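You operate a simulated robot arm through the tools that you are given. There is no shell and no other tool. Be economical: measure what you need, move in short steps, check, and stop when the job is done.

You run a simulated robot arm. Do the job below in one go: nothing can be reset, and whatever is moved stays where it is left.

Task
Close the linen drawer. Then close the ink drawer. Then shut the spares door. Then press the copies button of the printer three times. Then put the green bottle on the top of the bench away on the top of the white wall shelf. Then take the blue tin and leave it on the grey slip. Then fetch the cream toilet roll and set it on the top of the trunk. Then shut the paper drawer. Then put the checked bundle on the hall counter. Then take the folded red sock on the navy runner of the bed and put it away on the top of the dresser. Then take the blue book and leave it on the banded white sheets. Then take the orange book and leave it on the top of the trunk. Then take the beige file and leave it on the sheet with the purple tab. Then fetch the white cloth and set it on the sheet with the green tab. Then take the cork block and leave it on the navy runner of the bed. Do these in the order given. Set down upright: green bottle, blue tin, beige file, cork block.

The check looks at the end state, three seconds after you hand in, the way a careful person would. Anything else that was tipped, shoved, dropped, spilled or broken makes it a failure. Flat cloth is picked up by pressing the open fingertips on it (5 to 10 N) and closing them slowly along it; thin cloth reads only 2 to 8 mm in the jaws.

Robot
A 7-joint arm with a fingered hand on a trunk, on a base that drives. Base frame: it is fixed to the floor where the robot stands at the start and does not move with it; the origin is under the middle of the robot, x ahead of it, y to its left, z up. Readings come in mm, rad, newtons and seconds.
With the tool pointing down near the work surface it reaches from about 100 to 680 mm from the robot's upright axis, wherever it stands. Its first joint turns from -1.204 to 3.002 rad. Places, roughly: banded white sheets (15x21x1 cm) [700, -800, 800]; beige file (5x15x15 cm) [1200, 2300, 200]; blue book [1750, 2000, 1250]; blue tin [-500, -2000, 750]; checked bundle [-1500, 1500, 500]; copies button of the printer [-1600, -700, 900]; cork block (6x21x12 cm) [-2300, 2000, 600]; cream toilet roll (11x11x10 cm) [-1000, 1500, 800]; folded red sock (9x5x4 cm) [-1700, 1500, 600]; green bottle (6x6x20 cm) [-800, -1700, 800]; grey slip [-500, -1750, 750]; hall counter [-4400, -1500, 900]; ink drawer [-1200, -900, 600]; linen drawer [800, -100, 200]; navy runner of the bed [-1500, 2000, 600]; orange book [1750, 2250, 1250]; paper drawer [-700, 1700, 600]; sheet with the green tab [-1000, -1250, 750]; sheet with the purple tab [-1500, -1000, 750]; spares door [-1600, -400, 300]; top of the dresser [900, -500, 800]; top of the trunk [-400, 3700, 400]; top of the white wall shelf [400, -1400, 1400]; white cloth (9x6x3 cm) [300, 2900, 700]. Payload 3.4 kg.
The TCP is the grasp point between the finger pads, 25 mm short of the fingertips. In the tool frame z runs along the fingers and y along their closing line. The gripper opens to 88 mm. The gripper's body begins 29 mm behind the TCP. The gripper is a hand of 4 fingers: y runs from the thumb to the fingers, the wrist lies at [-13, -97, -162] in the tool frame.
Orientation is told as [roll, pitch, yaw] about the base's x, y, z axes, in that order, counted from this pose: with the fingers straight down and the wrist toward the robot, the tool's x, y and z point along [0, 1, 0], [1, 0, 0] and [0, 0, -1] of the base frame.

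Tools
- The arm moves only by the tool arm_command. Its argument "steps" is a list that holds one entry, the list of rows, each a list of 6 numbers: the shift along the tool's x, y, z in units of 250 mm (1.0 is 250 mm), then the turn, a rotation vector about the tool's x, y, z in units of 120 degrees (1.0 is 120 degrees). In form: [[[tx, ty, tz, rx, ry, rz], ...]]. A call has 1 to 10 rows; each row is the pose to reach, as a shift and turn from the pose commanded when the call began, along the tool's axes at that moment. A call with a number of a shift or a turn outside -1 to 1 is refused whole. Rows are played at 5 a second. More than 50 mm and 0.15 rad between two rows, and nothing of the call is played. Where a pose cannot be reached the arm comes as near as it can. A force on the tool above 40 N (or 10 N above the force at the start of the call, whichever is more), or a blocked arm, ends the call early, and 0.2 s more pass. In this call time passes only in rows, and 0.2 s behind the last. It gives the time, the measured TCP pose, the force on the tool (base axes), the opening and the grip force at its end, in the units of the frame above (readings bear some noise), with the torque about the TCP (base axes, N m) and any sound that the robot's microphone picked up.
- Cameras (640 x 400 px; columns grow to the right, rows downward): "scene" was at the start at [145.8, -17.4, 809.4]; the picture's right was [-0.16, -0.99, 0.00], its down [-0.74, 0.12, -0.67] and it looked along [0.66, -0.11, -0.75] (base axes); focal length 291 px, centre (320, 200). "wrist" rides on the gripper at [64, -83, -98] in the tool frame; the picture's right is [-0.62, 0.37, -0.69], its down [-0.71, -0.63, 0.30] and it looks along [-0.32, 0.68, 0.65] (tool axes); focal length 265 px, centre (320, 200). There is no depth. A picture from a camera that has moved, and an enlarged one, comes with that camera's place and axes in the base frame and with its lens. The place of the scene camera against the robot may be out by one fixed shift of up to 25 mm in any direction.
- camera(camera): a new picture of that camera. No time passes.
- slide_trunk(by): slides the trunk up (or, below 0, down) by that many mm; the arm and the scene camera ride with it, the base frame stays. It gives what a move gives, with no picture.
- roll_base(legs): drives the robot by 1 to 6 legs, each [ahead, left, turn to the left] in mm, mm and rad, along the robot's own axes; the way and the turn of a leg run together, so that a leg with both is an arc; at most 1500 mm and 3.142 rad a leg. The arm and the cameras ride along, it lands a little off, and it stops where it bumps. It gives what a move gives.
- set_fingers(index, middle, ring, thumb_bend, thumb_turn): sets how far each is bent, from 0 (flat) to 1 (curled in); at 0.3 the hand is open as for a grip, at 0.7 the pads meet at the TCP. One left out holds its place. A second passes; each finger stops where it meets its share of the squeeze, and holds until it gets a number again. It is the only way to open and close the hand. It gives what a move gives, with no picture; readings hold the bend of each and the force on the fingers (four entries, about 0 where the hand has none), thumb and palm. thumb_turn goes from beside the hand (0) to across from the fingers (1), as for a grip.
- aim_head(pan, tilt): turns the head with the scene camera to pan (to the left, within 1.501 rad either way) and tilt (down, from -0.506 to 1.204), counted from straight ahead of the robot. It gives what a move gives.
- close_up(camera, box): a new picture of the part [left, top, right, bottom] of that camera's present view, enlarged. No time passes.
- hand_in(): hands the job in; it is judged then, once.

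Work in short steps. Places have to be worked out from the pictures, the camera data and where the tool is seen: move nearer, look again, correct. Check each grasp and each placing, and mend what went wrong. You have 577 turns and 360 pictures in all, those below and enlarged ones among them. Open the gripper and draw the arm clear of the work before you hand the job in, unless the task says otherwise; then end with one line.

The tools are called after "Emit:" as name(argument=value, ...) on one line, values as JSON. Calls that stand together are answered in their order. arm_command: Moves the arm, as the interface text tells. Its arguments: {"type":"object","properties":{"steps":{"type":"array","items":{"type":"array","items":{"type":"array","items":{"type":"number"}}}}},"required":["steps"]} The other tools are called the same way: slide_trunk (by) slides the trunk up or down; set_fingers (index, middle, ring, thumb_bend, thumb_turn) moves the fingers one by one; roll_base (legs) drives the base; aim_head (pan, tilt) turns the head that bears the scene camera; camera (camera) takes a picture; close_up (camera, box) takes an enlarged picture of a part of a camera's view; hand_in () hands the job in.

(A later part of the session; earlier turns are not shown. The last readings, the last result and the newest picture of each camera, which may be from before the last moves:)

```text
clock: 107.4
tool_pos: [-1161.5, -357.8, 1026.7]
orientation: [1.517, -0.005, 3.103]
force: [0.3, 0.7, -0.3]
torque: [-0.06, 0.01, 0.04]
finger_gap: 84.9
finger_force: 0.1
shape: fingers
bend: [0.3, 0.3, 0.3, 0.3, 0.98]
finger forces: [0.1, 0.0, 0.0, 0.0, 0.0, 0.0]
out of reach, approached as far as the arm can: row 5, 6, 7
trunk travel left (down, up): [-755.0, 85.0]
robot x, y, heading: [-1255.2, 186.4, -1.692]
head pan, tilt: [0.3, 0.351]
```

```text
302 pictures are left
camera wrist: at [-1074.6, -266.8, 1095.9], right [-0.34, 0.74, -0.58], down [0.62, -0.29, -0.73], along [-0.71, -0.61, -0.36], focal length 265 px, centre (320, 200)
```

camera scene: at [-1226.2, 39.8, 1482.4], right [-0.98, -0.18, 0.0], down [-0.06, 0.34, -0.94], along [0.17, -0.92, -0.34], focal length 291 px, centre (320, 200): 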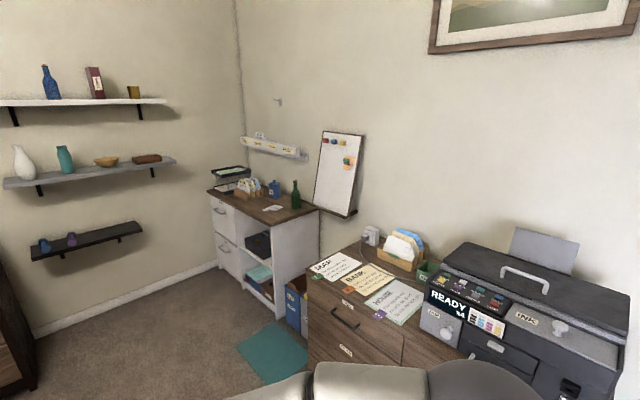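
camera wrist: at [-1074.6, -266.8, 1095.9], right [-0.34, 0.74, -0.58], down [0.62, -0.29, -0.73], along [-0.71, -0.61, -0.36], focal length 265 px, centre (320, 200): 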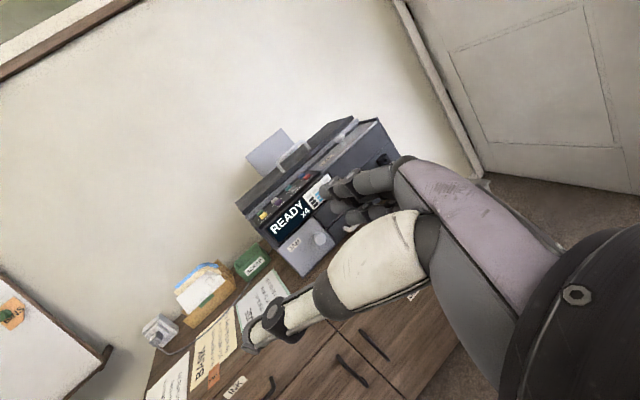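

The copies display confirms x4. The hand now points forward. I turn square to the wall and drive over in front of the bench.

Emit:
roll_base(legs=[[0, 0, -0.478], [0, 1389, 0], [350, 0, 0]])

Emit:
aim_head(pan=0.1, tilt=0.55)

Emit:
camera(camera="scene")

Emit:
camera(camera="wrist")

```text
clock: 117.5
tool_pos: [-475.6, -1401.6, 1024.5]
orientation: [1.515, -0.007, 2.631]
force: [-0.6, -0.5, 0.6]
torque: [-0.01, 0.02, 0.03]
finger_gap: 84.7
finger_force: 0.1
shape: fingers
bend: [0.3, 0.3, 0.3, 0.3, 0.98]
finger forces: [0.1, 0.0, 0.0, 0.1, 0.0, 0.1]
trunk travel left (down, up): [-755.0, 85.0]
robot x, y, heading: [-310.6, -874.2, -2.164]
head pan, tilt: [0.3, 0.351]
```

```text
clock: 118.3
tool_pos: [-476.3, -1402.6, 1026.6]
orientation: [1.517, -0.006, 2.631]
force: [0.1, 0.6, -0.5]
torque: [0.0, 0.02, 0.03]
finger_gap: 84.8
finger_force: 0.1
shape: fingers
bend: [0.3, 0.3, 0.3, 0.3, 0.98]
finger forces: [0.0, 0.0, 0.1, 0.0, 0.1, 0.0]
trunk travel left (down, up): [-755.0, 85.0]
robot x, y, heading: [-312.4, -875.8, -2.161]
head pan, tilt: [0.099, 0.55]
```

```text
301 pictures are left
camera scene: at [-364.3, -1000.2, 1464.3], right [-0.88, 0.47, 0.0], down [0.25, 0.46, -0.85], along [-0.4, -0.75, -0.52], focal length 291 px, centre (320, 200)
```

scene: 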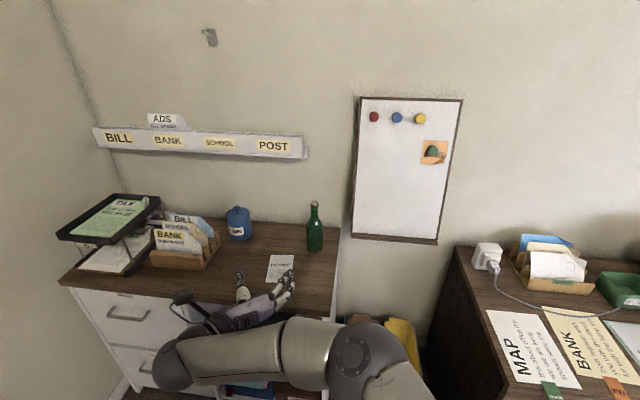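

```text
300 pictures are left
camera wrist: at [-356.7, -1360.8, 1095.6], right [0.03, 0.82, -0.58], down [0.42, -0.54, -0.73], along [-0.91, -0.22, -0.36], focal length 265 px, centre (320, 200)
```

wrist: 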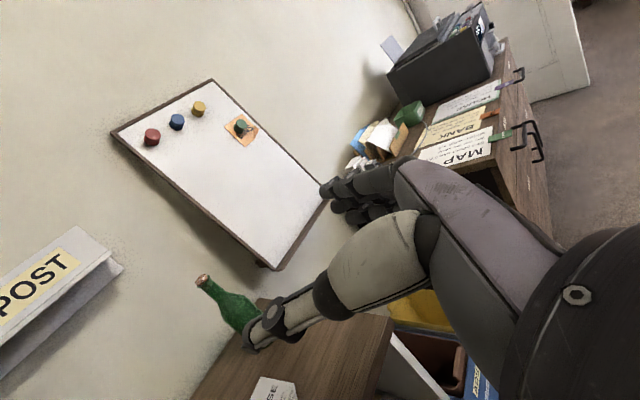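

Bottle at about (-731,-1728), bench top z≈750. I lower to body-grip height while still in front of the bench.

Emit:
slide_trunk(by=-205)

Emit:
roll_base(legs=[[180, -38, 0]])

Emit:
camera(camera="wrist")

Emit:
camera(camera="scene")

```text
clock: 120.5
tool_pos: [-476.9, -1402.4, 820.8]
orientation: [1.515, -0.007, 2.631]
force: [1.0, -0.5, -0.6]
torque: [0.01, 0.0, -0.03]
finger_gap: 84.9
finger_force: 0.0
shape: fingers
bend: [0.3, 0.3, 0.3, 0.3, 0.98]
finger forces: [0.0, 0.0, 0.1, 0.1, 0.1, 0.0]
trunk travel left (down, up): [-550.0, 290.0]
robot x, y, heading: [-308.0, -872.6, -2.163]
head pan, tilt: [0.099, 0.55]
```

```text
clock: 122.0
tool_pos: [-608.1, -1528.9, 822.0]
orientation: [1.515, -0.009, 2.632]
force: [-0.5, -1.5, -0.5]
torque: [0.0, 0.01, 0.02]
finger_gap: 84.9
finger_force: 0.1
shape: fingers
bend: [0.3, 0.3, 0.3, 0.3, 0.98]
finger forces: [0.0, 0.0, 0.0, 0.0, 0.0, 0.0]
trunk travel left (down, up): [-550.0, 290.0]
robot x, y, heading: [-443.4, -1001.8, -2.162]
head pan, tilt: [0.099, 0.55]
```

```text
299 pictures are left
camera wrist: at [-488.3, -1487.6, 890.3], right [0.03, 0.82, -0.58], down [0.42, -0.54, -0.73], along [-0.91, -0.22, -0.36], focal length 265 px, centre (320, 200)
```

wrist: 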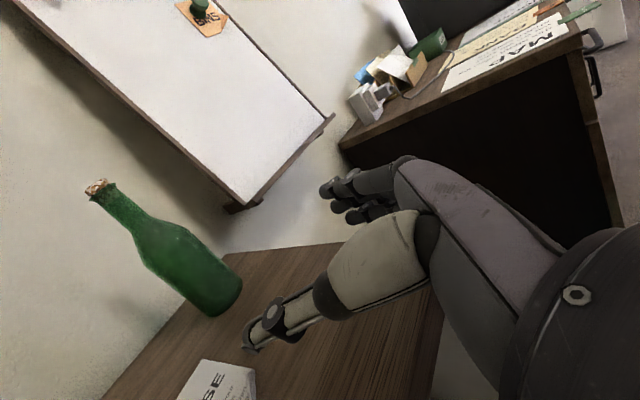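

```text
298 pictures are left
camera scene: at [-496.4, -1127.3, 1259.1], right [-0.88, 0.47, 0.0], down [0.25, 0.46, -0.85], along [-0.4, -0.75, -0.52], focal length 291 px, centre (320, 200)
```

scene: 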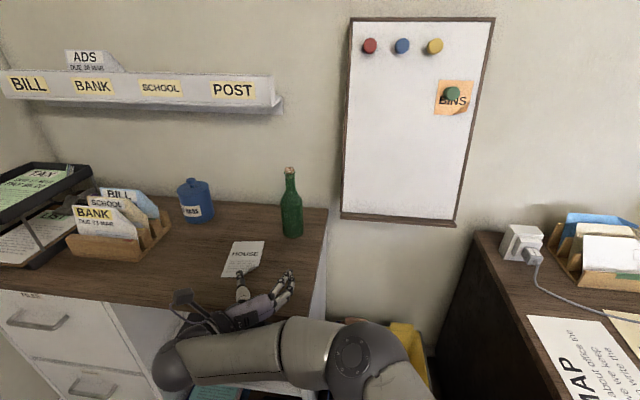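

Both views agree: bottle at about (-738,-1737). I drive 130 mm closer, keeping the opening around its line.

Emit:
roll_base(legs=[[130, 0, 0]])

Emit:
camera(camera="wrist")

```text
clock: 123.3
tool_pos: [-680.9, -1638.6, 820.1]
orientation: [1.515, -0.008, 2.633]
force: [-0.9, -0.2, 0.1]
torque: [-0.03, 0.01, 0.01]
finger_gap: 84.7
finger_force: 0.1
shape: fingers
bend: [0.3, 0.3, 0.3, 0.3, 0.98]
finger forces: [0.1, 0.0, 0.1, 0.0, 0.0, 0.0]
trunk travel left (down, up): [-550.0, 290.0]
robot x, y, heading: [-517.1, -1109.1, -2.164]
head pan, tilt: [0.099, 0.55]
```

```text
297 pictures are left
camera wrist: at [-560.8, -1596.8, 890.2], right [0.03, 0.82, -0.58], down [0.42, -0.53, -0.73], along [-0.91, -0.22, -0.36], focal length 265 px, centre (320, 200)
```

wrist: 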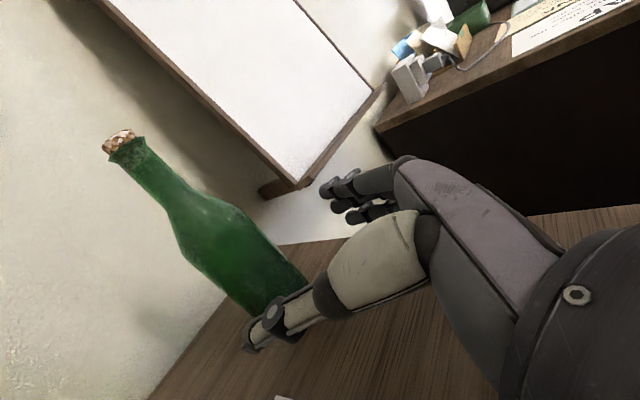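

The bottle lies about 113 mm ahead of the TCP and 5 mm to the right. I advance the arm along the fingers.

Emit:
arm_command(steps=[[[0, 0.02, 0.08, 0, 0, 0], [0, 0.02, 0.16, 0, 0, 0], [0, 0.02, 0.24, 0, 0, 0], [0, 0.02, 0.3, 0, 0, 0]]])

Emit:
camera(camera="wrist")

Emit:
camera(camera="scene")

```text
clock: 124.3
tool_pos: [-717.0, -1694.8, 817.8]
orientation: [1.515, -0.01, 2.633]
force: [0.6, -0.4, 1.1]
torque: [-0.01, 0.01, 0.01]
finger_gap: 84.9
finger_force: 0.1
shape: fingers
bend: [0.3, 0.3, 0.3, 0.3, 0.98]
finger forces: [0.0, 0.0, 0.0, 0.1, 0.0, 0.1]
out of reach, approached as far as the arm can: row 4
trunk travel left (down, up): [-550.0, 290.0]
robot x, y, heading: [-516.9, -1111.5, -2.156]
head pan, tilt: [0.099, 0.55]
```

```text
296 pictures are left
camera wrist: at [-597.8, -1652.8, 886.7], right [0.03, 0.82, -0.58], down [0.42, -0.53, -0.74], along [-0.91, -0.22, -0.36], focal length 265 px, centre (320, 200)
```

wrist: 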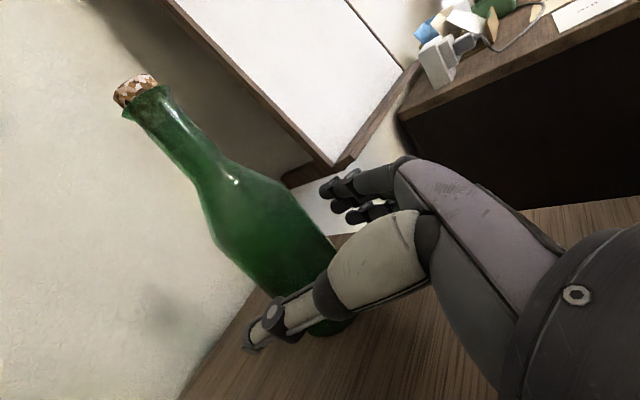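

```text
295 pictures are left
camera scene: at [-568.7, -1235.5, 1259.3], right [-0.88, 0.47, 0.0], down [0.25, 0.46, -0.85], along [-0.4, -0.75, -0.52], focal length 291 px, centre (320, 200)
```

scene: 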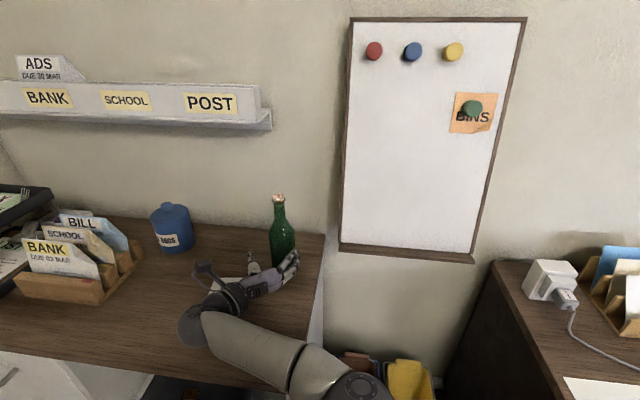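

About 45 mm remain and the arm is at its limit, so I drive the base forward 45 mm with the bottle between thumb and fingers.

Emit:
roll_base(legs=[[44, 0, 0]])

Emit:
camera(camera="wrist")

Emit:
close_up(camera="scene", box=[180, 170, 380, 330])

```text
clock: 125.2
tool_pos: [-740.3, -1731.1, 816.8]
orientation: [1.515, -0.006, 2.633]
force: [0.1, 0.2, -0.2]
torque: [0.0, 0.03, 0.04]
finger_gap: 84.9
finger_force: 0.0
shape: fingers
bend: [0.3, 0.3, 0.3, 0.3, 0.98]
finger forces: [0.0, 0.1, 0.1, 0.0, 0.0, 0.0]
trunk travel left (down, up): [-550.0, 290.0]
robot x, y, heading: [-543.5, -1147.0, -2.161]
head pan, tilt: [0.099, 0.55]
```

```text
294 pictures are left
camera wrist: at [-622.1, -1689.3, 886.6], right [0.03, 0.82, -0.58], down [0.42, -0.53, -0.73], along [-0.91, -0.22, -0.36], focal length 265 px, centre (320, 200)
```

wrist: 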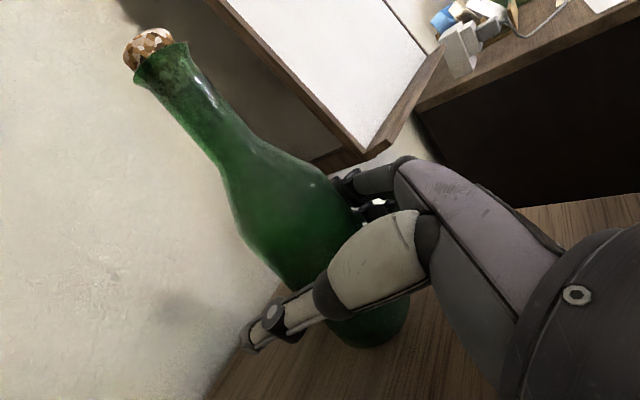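

```text
2.50 times, centred on (280, 250) of scene
camera zoom: at [-593.6, -1272.7, 1259.1], right [-0.88, 0.47, 0.0], down [0.25, 0.46, -0.85], along [-0.4, -0.75, -0.52], focal length 728 px, centre (420, 75)
```

zoom: 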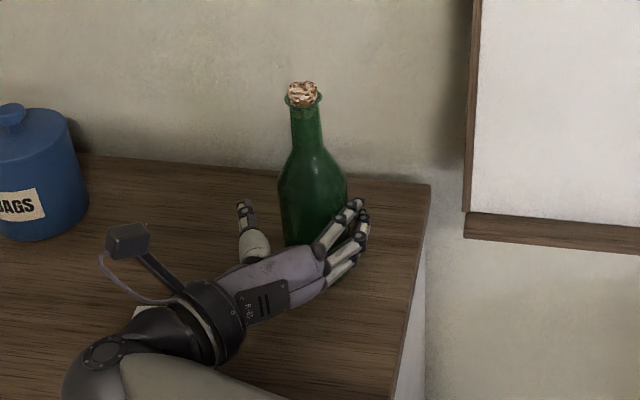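

The bottle is inside the grip. I close the fingers around it.

Emit:
set_fingers(index=0.5, middle=0.5, ring=0.5, thumb_bend=0.5)

Emit:
camera(camera="wrist")

```text
clock: 126.2
tool_pos: [-740.4, -1730.9, 818.7]
orientation: [1.514, -0.007, 2.635]
force: [-1.2, 1.4, -0.1]
torque: [-0.03, 0.0, -0.02]
finger_gap: 54.0
finger_force: 5.8
shape: fingers
bend: [0.46, 0.47, 0.47, 0.44, 0.99]
finger forces: [2.3, 2.1, 1.9, 0.0, 5.3, 0.0]
trunk travel left (down, up): [-550.0, 290.0]
robot x, y, heading: [-541.1, -1145.0, -2.166]
head pan, tilt: [0.099, 0.55]
```

```text
292 pictures are left
camera wrist: at [-621.8, -1688.7, 887.0], right [0.03, 0.82, -0.58], down [0.42, -0.53, -0.73], along [-0.91, -0.22, -0.36], focal length 265 px, centre (320, 200)
```

wrist: 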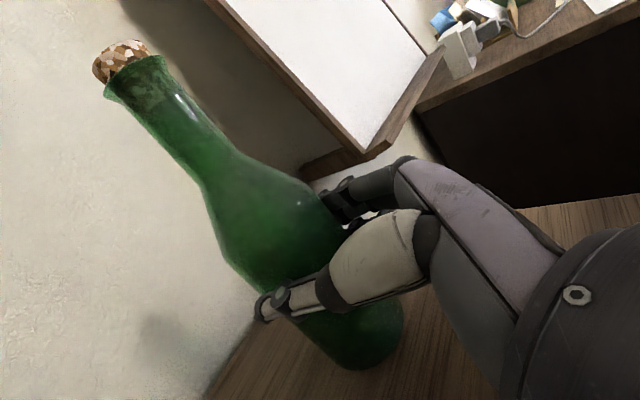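

Gripped. I squeeze a bit more firmly, then lift by trunk.

Emit:
set_fingers(index=0.6, middle=0.6, ring=0.6, thumb_bend=0.6)

Emit:
slide_trunk(by=60)

Emit:
camera(camera="wrist")

Emit:
camera(camera="scene")

```text
clock: 127.2
tool_pos: [-740.8, -1730.9, 817.7]
orientation: [1.515, -0.008, 2.634]
force: [0.1, 0.5, -0.1]
torque: [0.04, 0.09, 0.02]
finger_gap: 52.2
finger_force: 14.1
shape: fingers
bend: [0.52, 0.54, 0.53, 0.43, 0.99]
finger forces: [5.1, 5.0, 4.6, 0.0, 14.2, 0.1]
trunk travel left (down, up): [-550.0, 290.0]
robot x, y, heading: [-541.8, -1142.2, -2.168]
head pan, tilt: [0.099, 0.55]
```

```text
clock: 128.2
tool_pos: [-740.7, -1730.9, 877.6]
orientation: [1.516, -0.009, 2.637]
force: [-0.5, -0.7, -3.1]
torque: [0.03, -0.02, 0.01]
finger_gap: 52.5
finger_force: 14.2
shape: fingers
bend: [0.52, 0.54, 0.53, 0.43, 0.99]
finger forces: [5.1, 4.8, 4.5, 0.0, 14.4, 0.1]
trunk travel left (down, up): [-610.0, 230.0]
robot x, y, heading: [-541.7, -1147.3, -2.163]
head pan, tilt: [0.099, 0.55]
```

```text
291 pictures are left
camera wrist: at [-621.9, -1689.1, 946.7], right [0.03, 0.82, -0.58], down [0.42, -0.53, -0.73], along [-0.91, -0.22, -0.36], focal length 265 px, centre (320, 200)
```

wrist: 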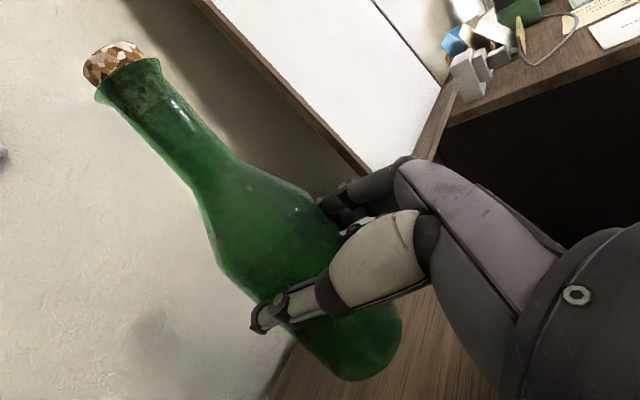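

```text
290 pictures are left
camera scene: at [-593.3, -1272.4, 1319.2], right [-0.88, 0.47, 0.0], down [0.25, 0.46, -0.85], along [-0.4, -0.75, -0.52], focal length 291 px, centre (320, 200)
```

scene: 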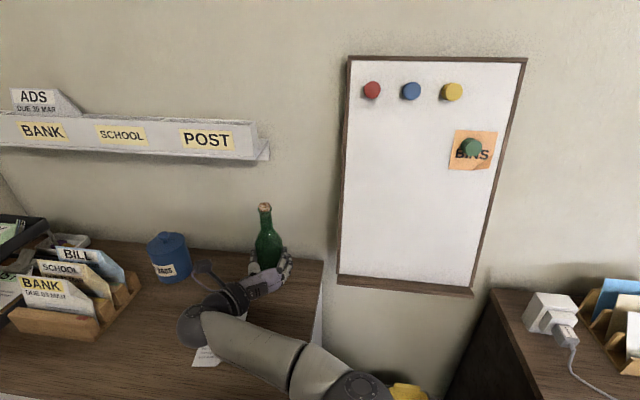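

The bottle is lifted upright (base about 65 mm below the TCP). I back away from the bench and turn left toward the shelf wall.

Emit:
roll_base(legs=[[-600, 0, 0], [0, 0, 1.571]])

Emit:
aim_head(pan=0.0, tilt=0.1)

Emit:
slide_trunk(by=225)

Emit:
camera(camera="scene")

```text
clock: 135.4
tool_pos: [378.7, -838.3, 877.7]
orientation: [1.515, -0.007, -2.054]
force: [0.3, -0.2, -1.9]
torque: [-0.01, 0.05, 0.0]
finger_gap: 52.4
finger_force: 14.0
shape: fingers
bend: [0.52, 0.54, 0.53, 0.43, 0.99]
finger forces: [5.1, 4.8, 4.2, 0.1, 14.3, 0.1]
trunk travel left (down, up): [-610.0, 230.0]
robot x, y, heading: [-212.7, -651.1, -0.571]
head pan, tilt: [0.099, 0.55]
```

```text
clock: 136.3
tool_pos: [379.6, -838.1, 878.0]
orientation: [1.516, -0.007, -2.055]
force: [0.0, 0.5, -1.9]
torque: [0.0, 0.03, -0.01]
finger_gap: 52.6
finger_force: 14.7
shape: fingers
bend: [0.52, 0.54, 0.53, 0.43, 0.99]
finger forces: [5.1, 4.8, 4.2, 0.1, 14.2, 0.1]
trunk travel left (down, up): [-610.0, 230.0]
robot x, y, heading: [-210.3, -652.9, -0.572]
head pan, tilt: [0.0, 0.099]
```

```text
clock: 138.7
tool_pos: [379.0, -838.7, 1101.5]
orientation: [1.514, -0.007, -2.053]
force: [-0.7, -0.1, -2.4]
torque: [-0.03, 0.07, -0.04]
finger_gap: 52.5
finger_force: 14.0
shape: fingers
bend: [0.52, 0.54, 0.53, 0.43, 0.99]
finger forces: [5.1, 4.9, 4.2, 0.1, 14.2, 0.1]
trunk travel left (down, up): [-835.0, 5.0]
robot x, y, heading: [-206.4, -651.0, -0.564]
head pan, tilt: [0.0, 0.099]
```

```text
289 pictures are left
camera scene: at [-71.5, -734.2, 1585.8], right [-0.54, -0.84, 0.0], down [-0.08, 0.05, -0.99], along [0.84, -0.53, -0.1], focal length 291 px, centre (320, 200)
```

scene: 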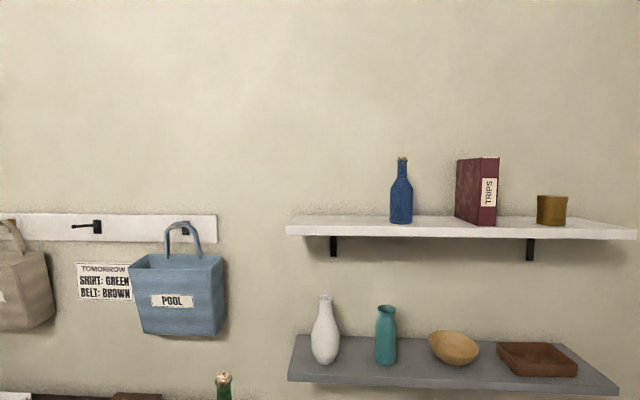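

There is free space at the shelf's left end, left of the blue bottle. I zoom in to measure edges.

Emit:
close_up(camera="scene", box=[270, 130, 640, 260])

Emit:
camera(camera="wrist")

```text
1.73 times, centred on (455, 195) of scene
camera zoom: at [-71.5, -734.2, 1585.8], right [-0.54, -0.84, 0.0], down [-0.08, 0.05, -0.99], along [0.84, -0.53, -0.1], focal length 504 px, centre (86, 209)
```

zoom: 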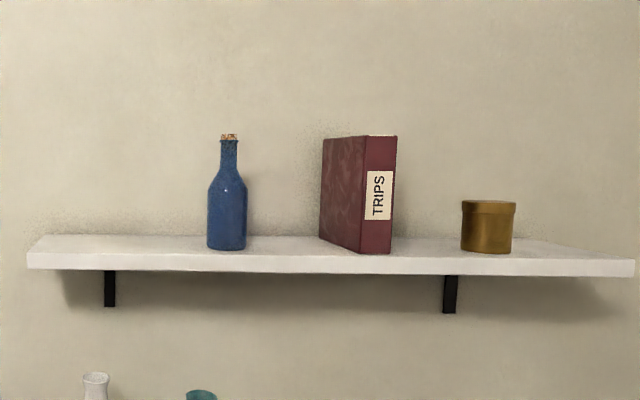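

```text
287 pictures are left
camera wrist: at [334.0, -720.4, 1171.7], right [-0.82, 0.01, -0.58], down [0.52, 0.43, -0.73], along [0.24, -0.9, -0.36], focal length 265 px, centre (320, 200)
```

wrist: 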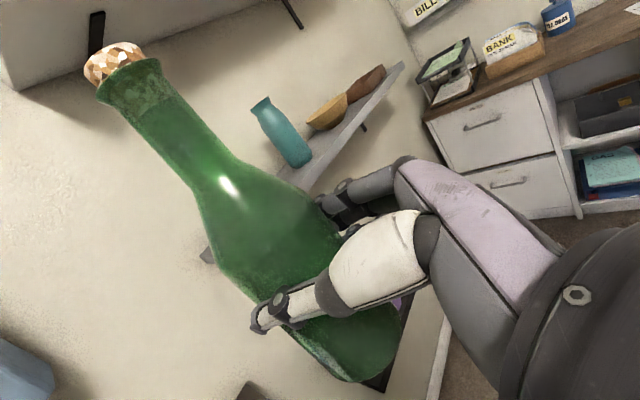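

Triangulating the vase gives the shelves' mid-depth at about 1095 along this heading; white shelf top z≈1430–1460. I raise the arm and pull it in slightly.

Emit:
arm_command(steps=[[[0.16, 0, -0.08, 0, 0, 0], [0.32, 0, -0.16, 0, 0, 0], [0.48, 0, -0.24, 0, 0, 0], [0.64, 0, -0.32, 0, 0, 0], [0.8, 0, -0.4, 0, 0, 0], [0.98, 0, -0.44, 0, 0, 0]]])

Emit:
camera(camera="wrist")

Emit:
camera(camera="scene")

```text
clock: 140.1
tool_pos: [291.3, -791.7, 1352.2]
orientation: [1.517, -0.007, -2.055]
force: [0.0, 0.7, -2.0]
torque: [0.01, 0.08, 0.0]
finger_gap: 52.5
finger_force: 13.7
shape: fingers
bend: [0.52, 0.54, 0.54, 0.42, 0.99]
finger forces: [4.9, 4.7, 4.1, 0.0, 13.8, 0.0]
trunk travel left (down, up): [-835.0, 5.0]
robot x, y, heading: [-210.3, -655.0, -0.567]
head pan, tilt: [0.0, 0.099]
```

```text
286 pictures are left
camera wrist: at [246.3, -673.4, 1421.8], right [-0.82, 0.01, -0.58], down [0.52, 0.43, -0.73], along [0.24, -0.9, -0.36], focal length 265 px, centre (320, 200)
```

wrist: 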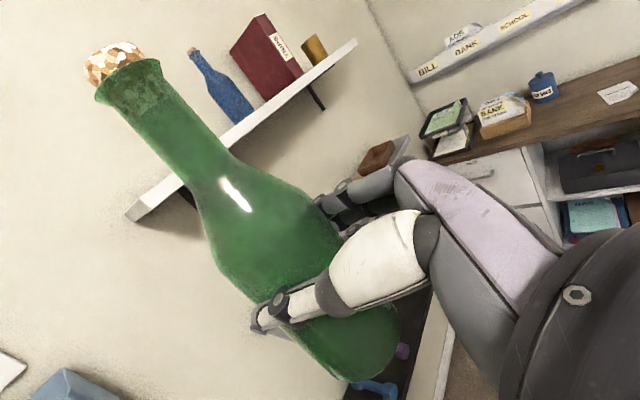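

```text
285 pictures are left
camera scene: at [-73.1, -733.6, 1585.9], right [-0.54, -0.84, 0.0], down [-0.08, 0.05, -1.0], along [0.84, -0.53, -0.1], focal length 291 px, centre (320, 200)
```

scene: 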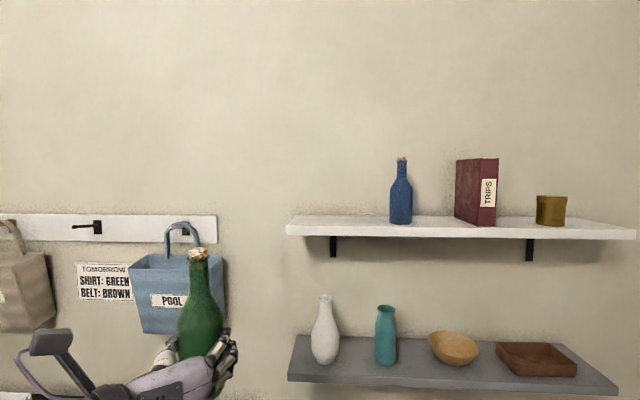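

The front-left shelf corner triangulates to roughly 1105 ahead, v≈-560, top z≈1437. I raise the bottle well above it, shift right to the free slot, and approach part way.

Emit:
arm_command(steps=[[[0.16, 0, 0, 0, 0, 0], [0.32, 0, 0, 0, 0, 0], [0.48, 0, 0, 0, 0, 0], [0.64, 0, 0, 0, 0, 0], [0.8, 0, 0, 0, 0, 0]]])

Emit:
roll_base(legs=[[0, -190, 0], [200, 0, 0]])

Emit:
camera(camera="wrist")

Emit:
camera(camera="scene")

```text
clock: 141.5
tool_pos: [296.2, -856.9, 1510.4]
orientation: [1.491, 0.04, -2.115]
force: [0.2, 1.1, -1.6]
torque: [0.03, 0.06, -0.01]
finger_gap: 52.2
finger_force: 13.4
shape: fingers
bend: [0.52, 0.54, 0.54, 0.42, 0.99]
finger forces: [5.0, 4.6, 4.1, 0.0, 13.7, 0.0]
out of reach, approached as far as the arm can: row 4, 5
trunk travel left (down, up): [-835.0, 5.0]
robot x, y, heading: [-215.9, -654.0, -0.57]
head pan, tilt: [0.0, 0.099]
stopped in row 5: the arm was blocked; the commanded pose is now the measured one
```

```text
clock: 144.3
tool_pos: [363.6, -1124.1, 1511.2]
orientation: [1.492, 0.04, -2.109]
force: [0.7, -0.3, -2.9]
torque: [0.01, 0.09, -0.02]
finger_gap: 52.3
finger_force: 14.0
shape: fingers
bend: [0.52, 0.54, 0.54, 0.42, 0.99]
finger forces: [5.0, 4.6, 4.1, 0.0, 13.6, 0.0]
trunk travel left (down, up): [-835.0, 5.0]
robot x, y, heading: [-147.3, -922.5, -0.563]
head pan, tilt: [0.0, 0.099]
```

```text
284 pictures are left
camera wrist: at [325.1, -1006.1, 1587.0], right [-0.81, 0.08, -0.58], down [0.55, 0.44, -0.71], along [0.2, -0.9, -0.4], focal length 265 px, centre (320, 200)
```

wrist: 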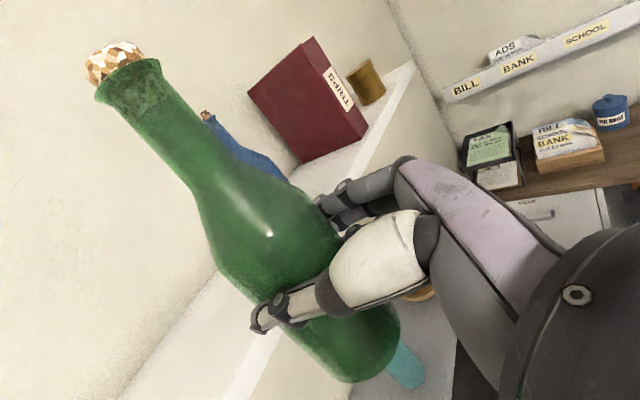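

```text
283 pictures are left
camera scene: at [-3.6, -1003.9, 1585.9], right [-0.53, -0.85, 0.0], down [-0.08, 0.05, -0.99], along [0.84, -0.53, -0.1], focal length 291 px, centre (320, 200)
```

scene: 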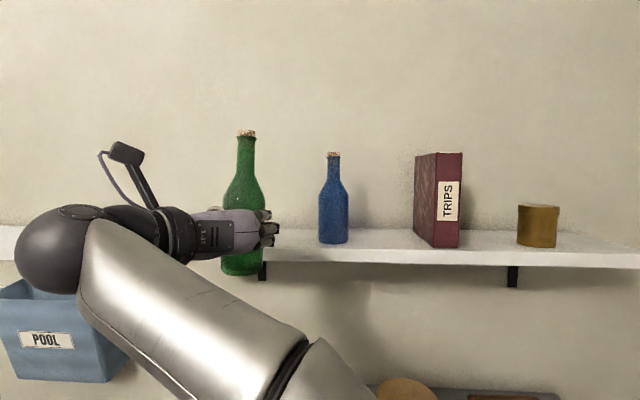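

TRIPS's base triangulates to z≈1445, shelf front about 1005. The bottle base (≈1446) needs more height, so I pull the arm in and try to raise it further.

Emit:
arm_command(steps=[[[0, 0, -0.12, 0, 0, 0], [0, 0, -0.24, 0, 0, 0], [0, 0, -0.36, 0, 0, 0], [0.08, 0, -0.48, 0, 0, 0], [0.16, 0, -0.48, 0, 0, 0], [0.24, 0, -0.48, 0, 0, 0]]])

```text
clock: 145.7
tool_pos: [264.4, -1066.7, 1580.6]
orientation: [1.495, 0.041, -2.111]
force: [0.6, -0.2, -2.2]
torque: [0.0, 0.03, 0.01]
finger_gap: 51.8
finger_force: 14.1
shape: fingers
bend: [0.52, 0.54, 0.54, 0.42, 0.99]
finger forces: [4.9, 4.6, 4.0, 0.1, 13.4, 0.0]
trunk travel left (down, up): [-835.0, 5.0]
robot x, y, heading: [-142.9, -925.0, -0.562]
head pan, tilt: [0.0, 0.099]
```

There's enough height now (TCP 1580). I correct the small tilt of the hand and check the bottle's uprightness.

Emit:
arm_command(steps=[[[0, 0, 0, 0, 0.005, -0.012], [0, 0, 0, 0, 0.0095, -0.023]]])

Emit:
close_up(camera="scene", box=[0, 40, 340, 280])

```text
clock: 146.3
tool_pos: [264.1, -1065.8, 1580.8]
orientation: [1.516, -0.009, -2.104]
force: [-0.4, 0.3, -2.7]
torque: [0.0, 0.01, 0.0]
finger_gap: 51.9
finger_force: 14.3
shape: fingers
bend: [0.52, 0.54, 0.54, 0.42, 0.99]
finger forces: [4.9, 4.5, 4.0, 0.1, 13.4, 0.0]
trunk travel left (down, up): [-835.0, 5.0]
robot x, y, heading: [-140.3, -921.2, -0.569]
head pan, tilt: [0.0, 0.099]
```

```text
1.67 times, centred on (170, 160) of scene
camera zoom: at [-3.8, -1003.7, 1585.9], right [-0.53, -0.85, 0.0], down [-0.08, 0.05, -1.0], along [0.84, -0.53, -0.1], focal length 486 px, centre (570, 267)
```

zoom: 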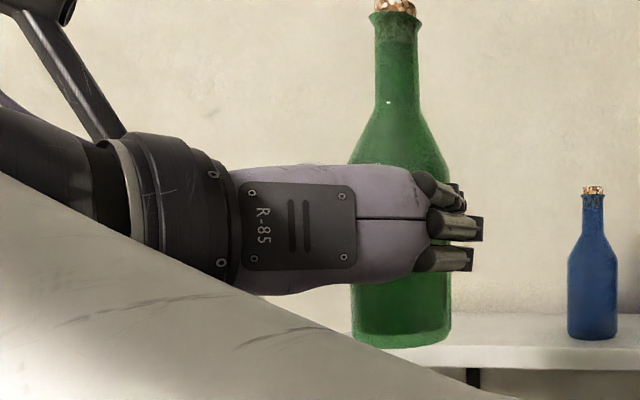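

The bottle hangs upright. I approach: left 35 and forward 180, then check clearances.

Emit:
roll_base(legs=[[180, 35, 0]])

Emit:
camera(camera="scene")

Emit:
camera(camera="wrist")

```text
clock: 147.8
tool_pos: [434.8, -1130.9, 1580.5]
orientation: [1.515, -0.009, -2.103]
force: [0.1, -0.3, -2.1]
torque: [0.0, 0.03, 0.03]
finger_gap: 51.8
finger_force: 13.8
shape: fingers
bend: [0.52, 0.54, 0.54, 0.42, 0.99]
finger forces: [5.0, 4.6, 4.1, 0.0, 13.5, 0.0]
trunk travel left (down, up): [-835.0, 5.0]
robot x, y, heading: [28.6, -990.5, -0.562]
head pan, tilt: [0.0, 0.099]
```

```text
281 pictures are left
camera scene: at [166.3, -1068.2, 1585.9], right [-0.53, -0.85, 0.0], down [-0.08, 0.05, -1.0], along [0.84, -0.53, -0.1], focal length 291 px, centre (320, 200)
```

scene: 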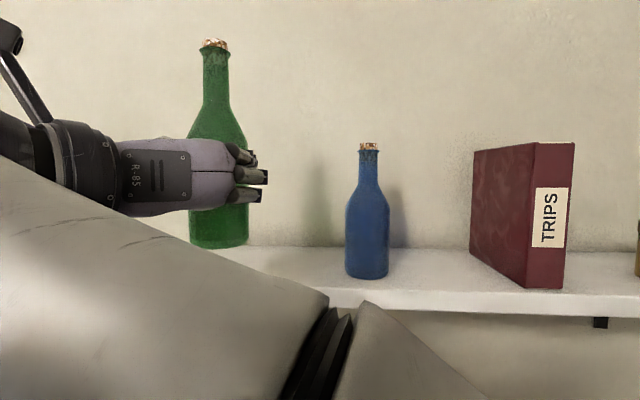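

```text
280 pictures are left
camera wrist: at [395.6, -1010.3, 1650.0], right [-0.82, 0.05, -0.58], down [0.54, 0.4, -0.74], along [0.2, -0.91, -0.36], focal length 265 px, centre (320, 200)
```

wrist: 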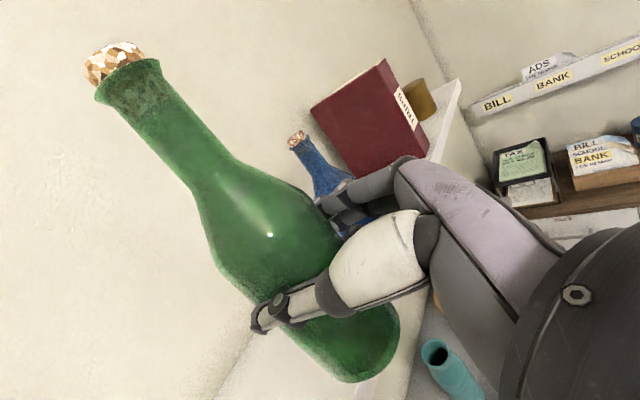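

The shelf spans about 1000–1180 ahead; I need 110 mm more. I check the elbow's clearance to the shelf first by looking down.

Emit:
aim_head(pan=-0.1, tilt=0.7)

Emit:
camera(camera="scene")

```text
clock: 148.8
tool_pos: [434.6, -1130.5, 1581.5]
orientation: [1.514, -0.009, -2.101]
force: [-0.1, -0.3, -2.0]
torque: [0.0, 0.09, 0.02]
finger_gap: 51.7
finger_force: 13.5
shape: fingers
bend: [0.52, 0.54, 0.54, 0.42, 0.99]
finger forces: [5.0, 4.7, 4.1, 0.0, 13.5, 0.1]
trunk travel left (down, up): [-835.0, 5.0]
robot x, y, heading: [31.4, -987.3, -0.558]
head pan, tilt: [-0.099, 0.7]
```

```text
279 pictures are left
camera scene: at [155.9, -1071.5, 1531.2], right [-0.61, -0.79, 0.0], down [-0.51, 0.39, -0.77], along [0.61, -0.47, -0.64], focal length 291 px, centre (320, 200)
```

scene: 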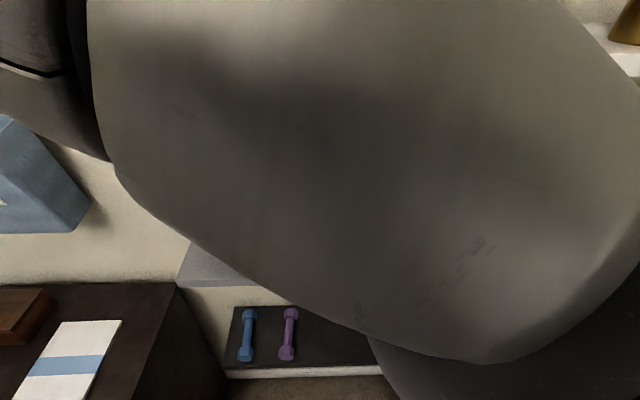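

The forearm is very near the camera, so the elbow sits well back of the shelf front. I drive 50 mm and do the rest by arm, keeping the elbow clear.

Emit:
roll_base(legs=[[50, 0, 0]])

Emit:
arm_command(steps=[[[-0.04, 0, 0.05, 0, 0, 0], [-0.08, 0, 0.1, 0, 0, 0], [-0.12, 0, 0.15, 0, 0, 0], [-0.16, 0, 0.18, 0, 0, 0]]])

Emit:
aim_head(pan=0.3, tilt=0.0)

Emit:
camera(camera="scene")

Emit:
camera(camera="wrist")

```text
clock: 149.7
tool_pos: [476.0, -1156.8, 1580.6]
orientation: [1.515, -0.01, -2.102]
force: [-0.1, -0.3, -2.6]
torque: [-0.02, 0.04, 0.01]
finger_gap: 51.9
finger_force: 13.4
shape: fingers
bend: [0.52, 0.54, 0.54, 0.42, 0.99]
finger forces: [4.9, 4.5, 3.9, 0.0, 13.5, 0.0]
trunk travel left (down, up): [-835.0, 5.0]
robot x, y, heading: [72.4, -1015.7, -0.554]
head pan, tilt: [-0.099, 0.7]
```

```text
clock: 150.7
tool_pos: [514.7, -1179.0, 1538.0]
orientation: [1.513, -0.008, -2.102]
force: [-0.3, -0.2, -2.4]
torque: [-0.01, 0.05, -0.01]
finger_gap: 51.7
finger_force: 13.2
shape: fingers
bend: [0.52, 0.54, 0.54, 0.42, 0.99]
finger forces: [4.9, 4.6, 3.9, 0.0, 13.5, 0.1]
trunk travel left (down, up): [-835.0, 5.0]
robot x, y, heading: [70.5, -1013.0, -0.561]
head pan, tilt: [-0.099, 0.7]
```

```text
clock: 151.8
tool_pos: [513.1, -1179.9, 1539.3]
orientation: [1.513, -0.009, -2.104]
force: [0.1, -0.2, -2.4]
torque: [0.02, 0.05, -0.01]
finger_gap: 52.1
finger_force: 13.5
shape: fingers
bend: [0.52, 0.54, 0.54, 0.42, 0.99]
finger forces: [4.8, 4.5, 4.1, 0.1, 13.5, 0.0]
trunk travel left (down, up): [-835.0, 5.0]
robot x, y, heading: [64.6, -1014.6, -0.562]
head pan, tilt: [0.3, 0.0]
```

```text
278 pictures are left
camera scene: at [218.3, -1069.3, 1594.8], right [-0.26, -0.97, 0.0], down [0.0, 0.0, -1.0], along [0.97, -0.26, 0.0], focal length 291 px, centre (320, 200)
```

scene: 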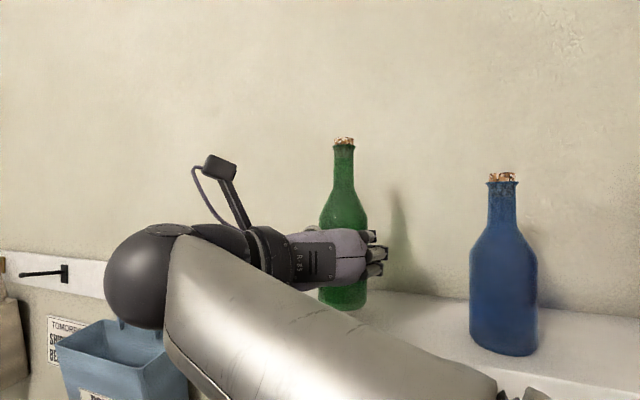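

```text
277 pictures are left
camera wrist: at [474.5, -1058.8, 1607.8], right [-0.82, 0.05, -0.58], down [0.54, 0.4, -0.74], along [0.2, -0.91, -0.36], focal length 265 px, centre (320, 200)
```

wrist: 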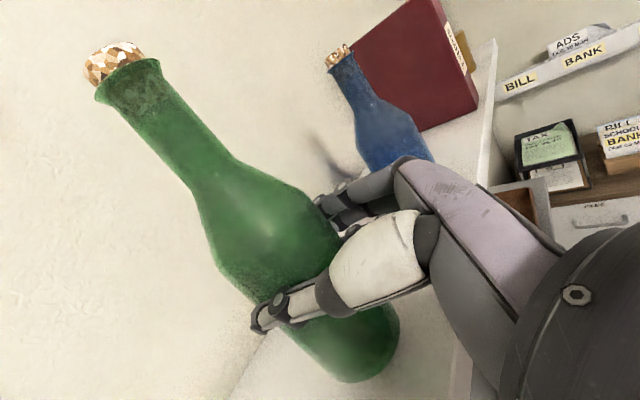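

The bottle is over the shelf at about 1069 (shelf 1000–1180), with its base an estimated 29 mm above. I lower in small steps, watching for contact.

Emit:
arm_command(steps=[[[-0.02, 0, 0, 0, 0, 0], [-0.04, 0, 0, 0, 0, 0], [-0.06, 0, 0, 0, 0, 0], [-0.072, 0, 0, 0, 0, 0], [-0.084, 0, 0, 0, 0, 0]]])

Emit:
close_up(camera="scene", box=[240, 120, 560, 380])

```text
clock: 153.0
tool_pos: [511.9, -1178.8, 1517.6]
orientation: [1.514, -0.007, -2.103]
force: [2.1, -0.2, 2.2]
torque: [-0.1, -0.03, 0.0]
finger_gap: 51.8
finger_force: 12.7
shape: fingers
bend: [0.52, 0.54, 0.54, 0.42, 0.99]
finger forces: [4.8, 4.4, 4.0, 0.0, 13.3, 0.1]
trunk travel left (down, up): [-835.0, 5.0]
robot x, y, heading: [68.0, -1012.8, -0.558]
head pan, tilt: [0.3, 0.0]
```

```text
1.54 times, centred on (400, 250) of scene
camera zoom: at [217.7, -1068.9, 1595.1], right [-0.26, -0.97, 0.0], down [0.0, 0.0, -1.0], along [0.97, -0.26, 0.0], focal length 448 px, centre (197, 123)
```

zoom: 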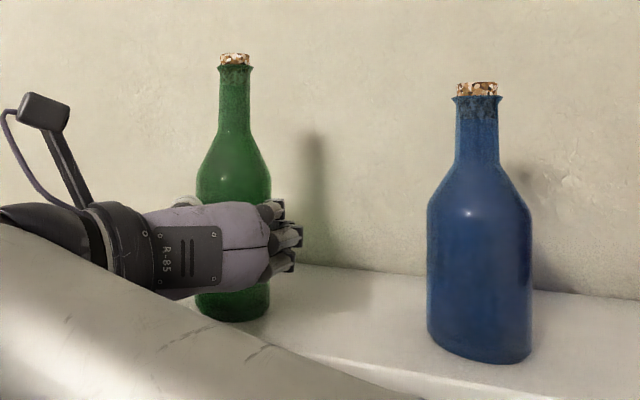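

Contact: the force swung from -2.4 to +2.2 N, so the shelf bears the bottle. I ease the grip open gradually.

Emit:
set_fingers(index=0.44, middle=0.45, ring=0.45, thumb_bend=0.41)

Emit:
set_fingers(index=0.32, middle=0.32, ring=0.32, thumb_bend=0.3)

Emit:
close_up(camera="scene", box=[240, 120, 560, 380])

Emit:
camera(camera="wrist")

```text
clock: 154.0
tool_pos: [512.9, -1178.3, 1518.1]
orientation: [1.513, -0.008, -2.104]
force: [0.2, -0.2, 2.1]
torque: [0.01, -0.02, -0.02]
finger_gap: 58.9
finger_force: 0.4
shape: fingers
bend: [0.44, 0.45, 0.45, 0.4, 0.99]
finger forces: [0.0, 0.0, 0.1, 0.0, 0.4, 0.0]
trunk travel left (down, up): [-835.0, 5.0]
robot x, y, heading: [73.8, -1016.0, -0.558]
head pan, tilt: [0.3, 0.0]
```

```text
clock: 155.0
tool_pos: [514.0, -1180.1, 1516.9]
orientation: [1.514, -0.008, -2.103]
force: [0.5, -0.1, -0.1]
torque: [-0.04, -0.02, 0.01]
finger_gap: 82.4
finger_force: 0.0
shape: fingers
bend: [0.32, 0.32, 0.32, 0.3, 0.98]
finger forces: [0.0, 0.0, 0.1, 0.0, 0.0, 0.0]
trunk travel left (down, up): [-835.0, 5.0]
robot x, y, heading: [64.4, -1010.9, -0.56]
head pan, tilt: [0.3, 0.0]
```

```text
1.54 times, centred on (400, 250) of scene
camera zoom: at [217.8, -1069.1, 1595.0], right [-0.26, -0.97, 0.0], down [0.0, 0.0, -1.0], along [0.97, -0.26, 0.0], focal length 448 px, centre (197, 123)
```

zoom: 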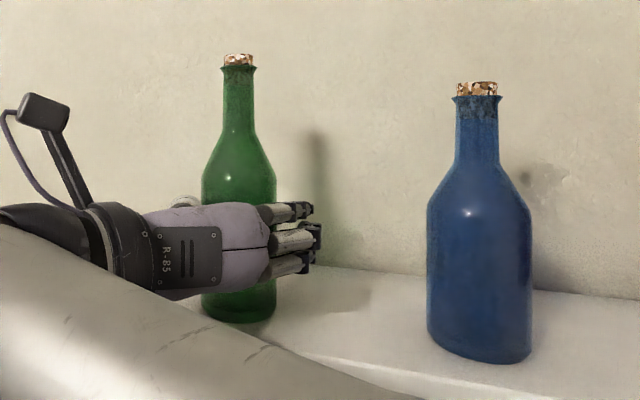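

```text
274 pictures are left
camera wrist: at [473.9, -1058.9, 1586.4], right [-0.82, 0.05, -0.58], down [0.54, 0.4, -0.74], along [0.2, -0.91, -0.36], focal length 265 px, centre (320, 200)
```

wrist: 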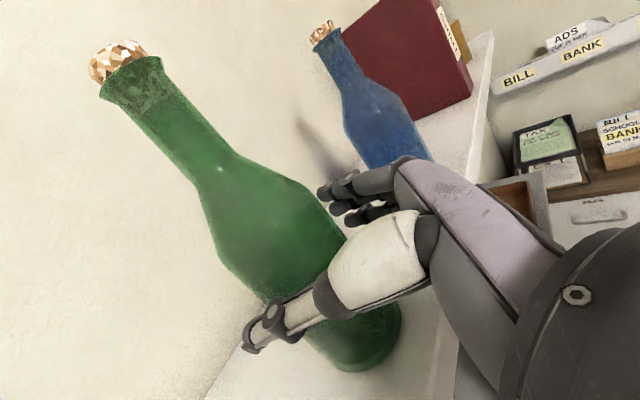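

The bottle stands freely. I withdraw straight back along the fingers.

Emit:
arm_command(steps=[[[0, 0, -0.06, 0, 0, 0], [0, 0, -0.12, 0, 0, 0], [0, 0, -0.2, 0, 0, 0], [0, 0, -0.3, 0, 0, 0], [0, 0, -0.4, 0, 0, 0], [0, 0, -0.5, 0, 0, 0]]])

Emit:
camera(camera="scene")

```text
clock: 156.4
tool_pos: [412.2, -1119.3, 1524.6]
orientation: [1.515, -0.008, -2.1]
force: [-0.3, -0.4, -0.2]
torque: [0.01, 0.01, -0.01]
finger_gap: 82.2
finger_force: 0.1
shape: fingers
bend: [0.32, 0.32, 0.32, 0.3, 0.98]
finger forces: [0.1, 0.0, 0.0, 0.0, 0.1, 0.0]
out of reach, approached as far as the arm can: row 6
trunk travel left (down, up): [-835.0, 5.0]
robot x, y, heading: [68.1, -1016.3, -0.558]
head pan, tilt: [0.3, 0.0]
```

```text
273 pictures are left
camera scene: at [217.2, -1068.9, 1595.0], right [-0.26, -0.97, 0.0], down [0.0, 0.0, -1.0], along [0.97, -0.26, 0.0], focal length 291 px, centre (320, 200)
```

scene: 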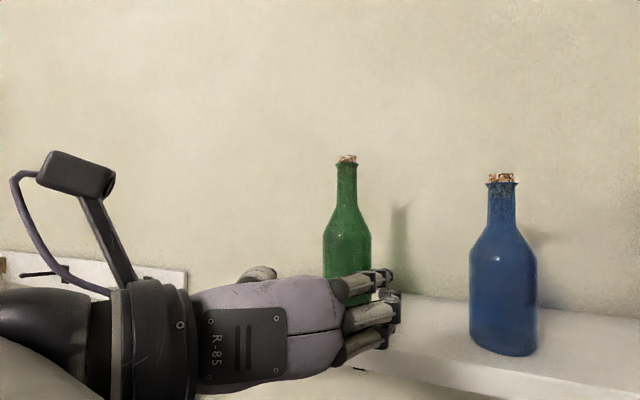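

The bottle stands well on the shelf. I back away, lower the arm, and turn to the bench for the blue tin.

Emit:
roll_base(legs=[[-250, 0, 0], [0, 0, -1.607]])

Emit:
slide_trunk(by=-450)

Emit:
aim_head(pan=0.15, tilt=0.3)

Emit:
camera(camera="scene")

```text
clock: 162.1
tool_pos: [-257.7, -1220.8, 1523.1]
orientation: [1.516, -0.008, 2.582]
force: [-0.6, 0.5, -0.2]
torque: [-0.02, -0.01, 0.02]
finger_gap: 82.2
finger_force: 0.1
shape: fingers
bend: [0.32, 0.32, 0.32, 0.3, 0.98]
finger forces: [0.1, 0.0, 0.1, 0.0, 0.0, 0.1]
trunk travel left (down, up): [-835.0, 5.0]
robot x, y, heading: [-144.2, -879.1, -2.154]
head pan, tilt: [0.3, 0.0]
```

```text
refused: -450 is not a number from -400 to 400
```

```text
clock: 162.9
tool_pos: [-257.8, -1220.0, 1522.8]
orientation: [1.513, -0.011, 2.581]
force: [0.1, 0.6, -0.8]
torque: [-0.01, 0.01, 0.01]
finger_gap: 82.5
finger_force: 0.0
shape: fingers
bend: [0.32, 0.32, 0.32, 0.3, 0.98]
finger forces: [0.0, 0.1, 0.0, 0.0, 0.0, 0.0]
trunk travel left (down, up): [-835.0, 5.0]
robot x, y, heading: [-141.9, -879.7, -2.165]
head pan, tilt: [0.15, 0.3]
```

```text
272 pictures are left
camera scene: at [-185.1, -1013.5, 1584.3], right [-0.93, 0.36, 0.0], down [0.04, 0.11, -0.99], along [-0.36, -0.93, -0.12], focal length 291 px, centre (320, 200)
```

scene: 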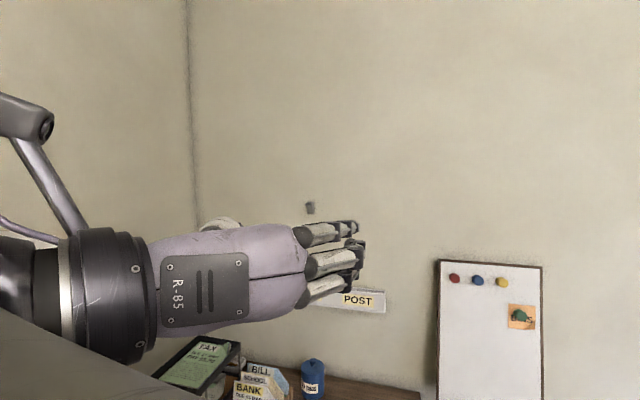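

I lower the trunk 400 and look again.

Emit:
slide_trunk(by=-400)

Emit:
arm_command(steps=[[[-0.18, 0, 0, 0, 0, 0], [-0.36, 0, 0, 0, 0, 0], [-0.54, 0, 0, 0, 0, 0], [-0.72, 0, 0, 0, 0, 0], [-0.9, 0, 0, 0, 0, 0]]])

Emit:
aim_head(pan=0.15, tilt=0.5)

Emit:
camera(camera="scene")

```text
clock: 166.7
tool_pos: [-256.9, -1221.6, 1122.6]
orientation: [1.515, -0.01, 2.583]
force: [-0.8, 0.1, 0.3]
torque: [-0.02, -0.03, 0.03]
finger_gap: 82.1
finger_force: 0.1
shape: fingers
bend: [0.32, 0.32, 0.32, 0.3, 0.98]
finger forces: [0.0, 0.0, 0.1, 0.0, 0.1, 0.0]
trunk travel left (down, up): [-435.0, 405.0]
robot x, y, heading: [-145.5, -878.5, -2.157]
head pan, tilt: [0.15, 0.3]
```

```text
clock: 167.9
tool_pos: [-254.3, -1209.6, 897.8]
orientation: [1.517, -0.008, 2.58]
force: [0.7, 1.3, -0.8]
torque: [0.01, 0.04, 0.01]
finger_gap: 82.1
finger_force: 0.2
shape: fingers
bend: [0.32, 0.32, 0.32, 0.3, 0.98]
finger forces: [0.1, 0.0, 0.0, 0.0, 0.0, 0.0]
trunk travel left (down, up): [-435.0, 405.0]
robot x, y, heading: [-141.8, -881.1, -2.158]
head pan, tilt: [0.15, 0.3]
```

```text
clock: 168.7
tool_pos: [-254.6, -1209.5, 898.2]
orientation: [1.515, -0.009, 2.58]
force: [1.3, 0.2, 0.0]
torque: [0.04, -0.01, 0.03]
finger_gap: 82.4
finger_force: 0.0
shape: fingers
bend: [0.32, 0.32, 0.32, 0.3, 0.98]
finger forces: [0.0, 0.1, 0.0, 0.1, 0.0, 0.0]
trunk travel left (down, up): [-435.0, 405.0]
robot x, y, heading: [-141.7, -881.8, -2.154]
head pan, tilt: [0.15, 0.499]
```

```text
271 pictures are left
camera scene: at [-190.2, -1009.9, 1148.9], right [-0.91, 0.42, 0.0], down [0.2, 0.43, -0.88], along [-0.37, -0.8, -0.48], focal length 291 px, centre (320, 200)
```

scene: 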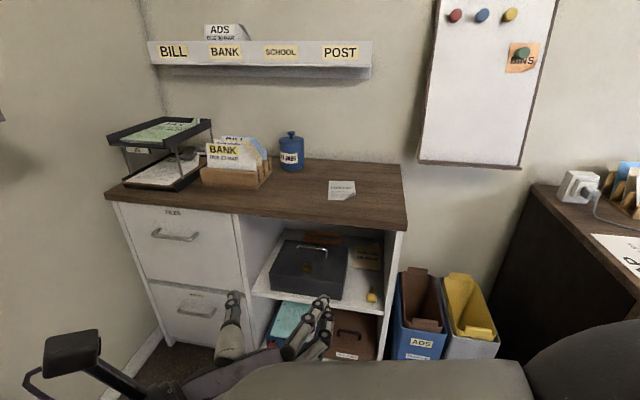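

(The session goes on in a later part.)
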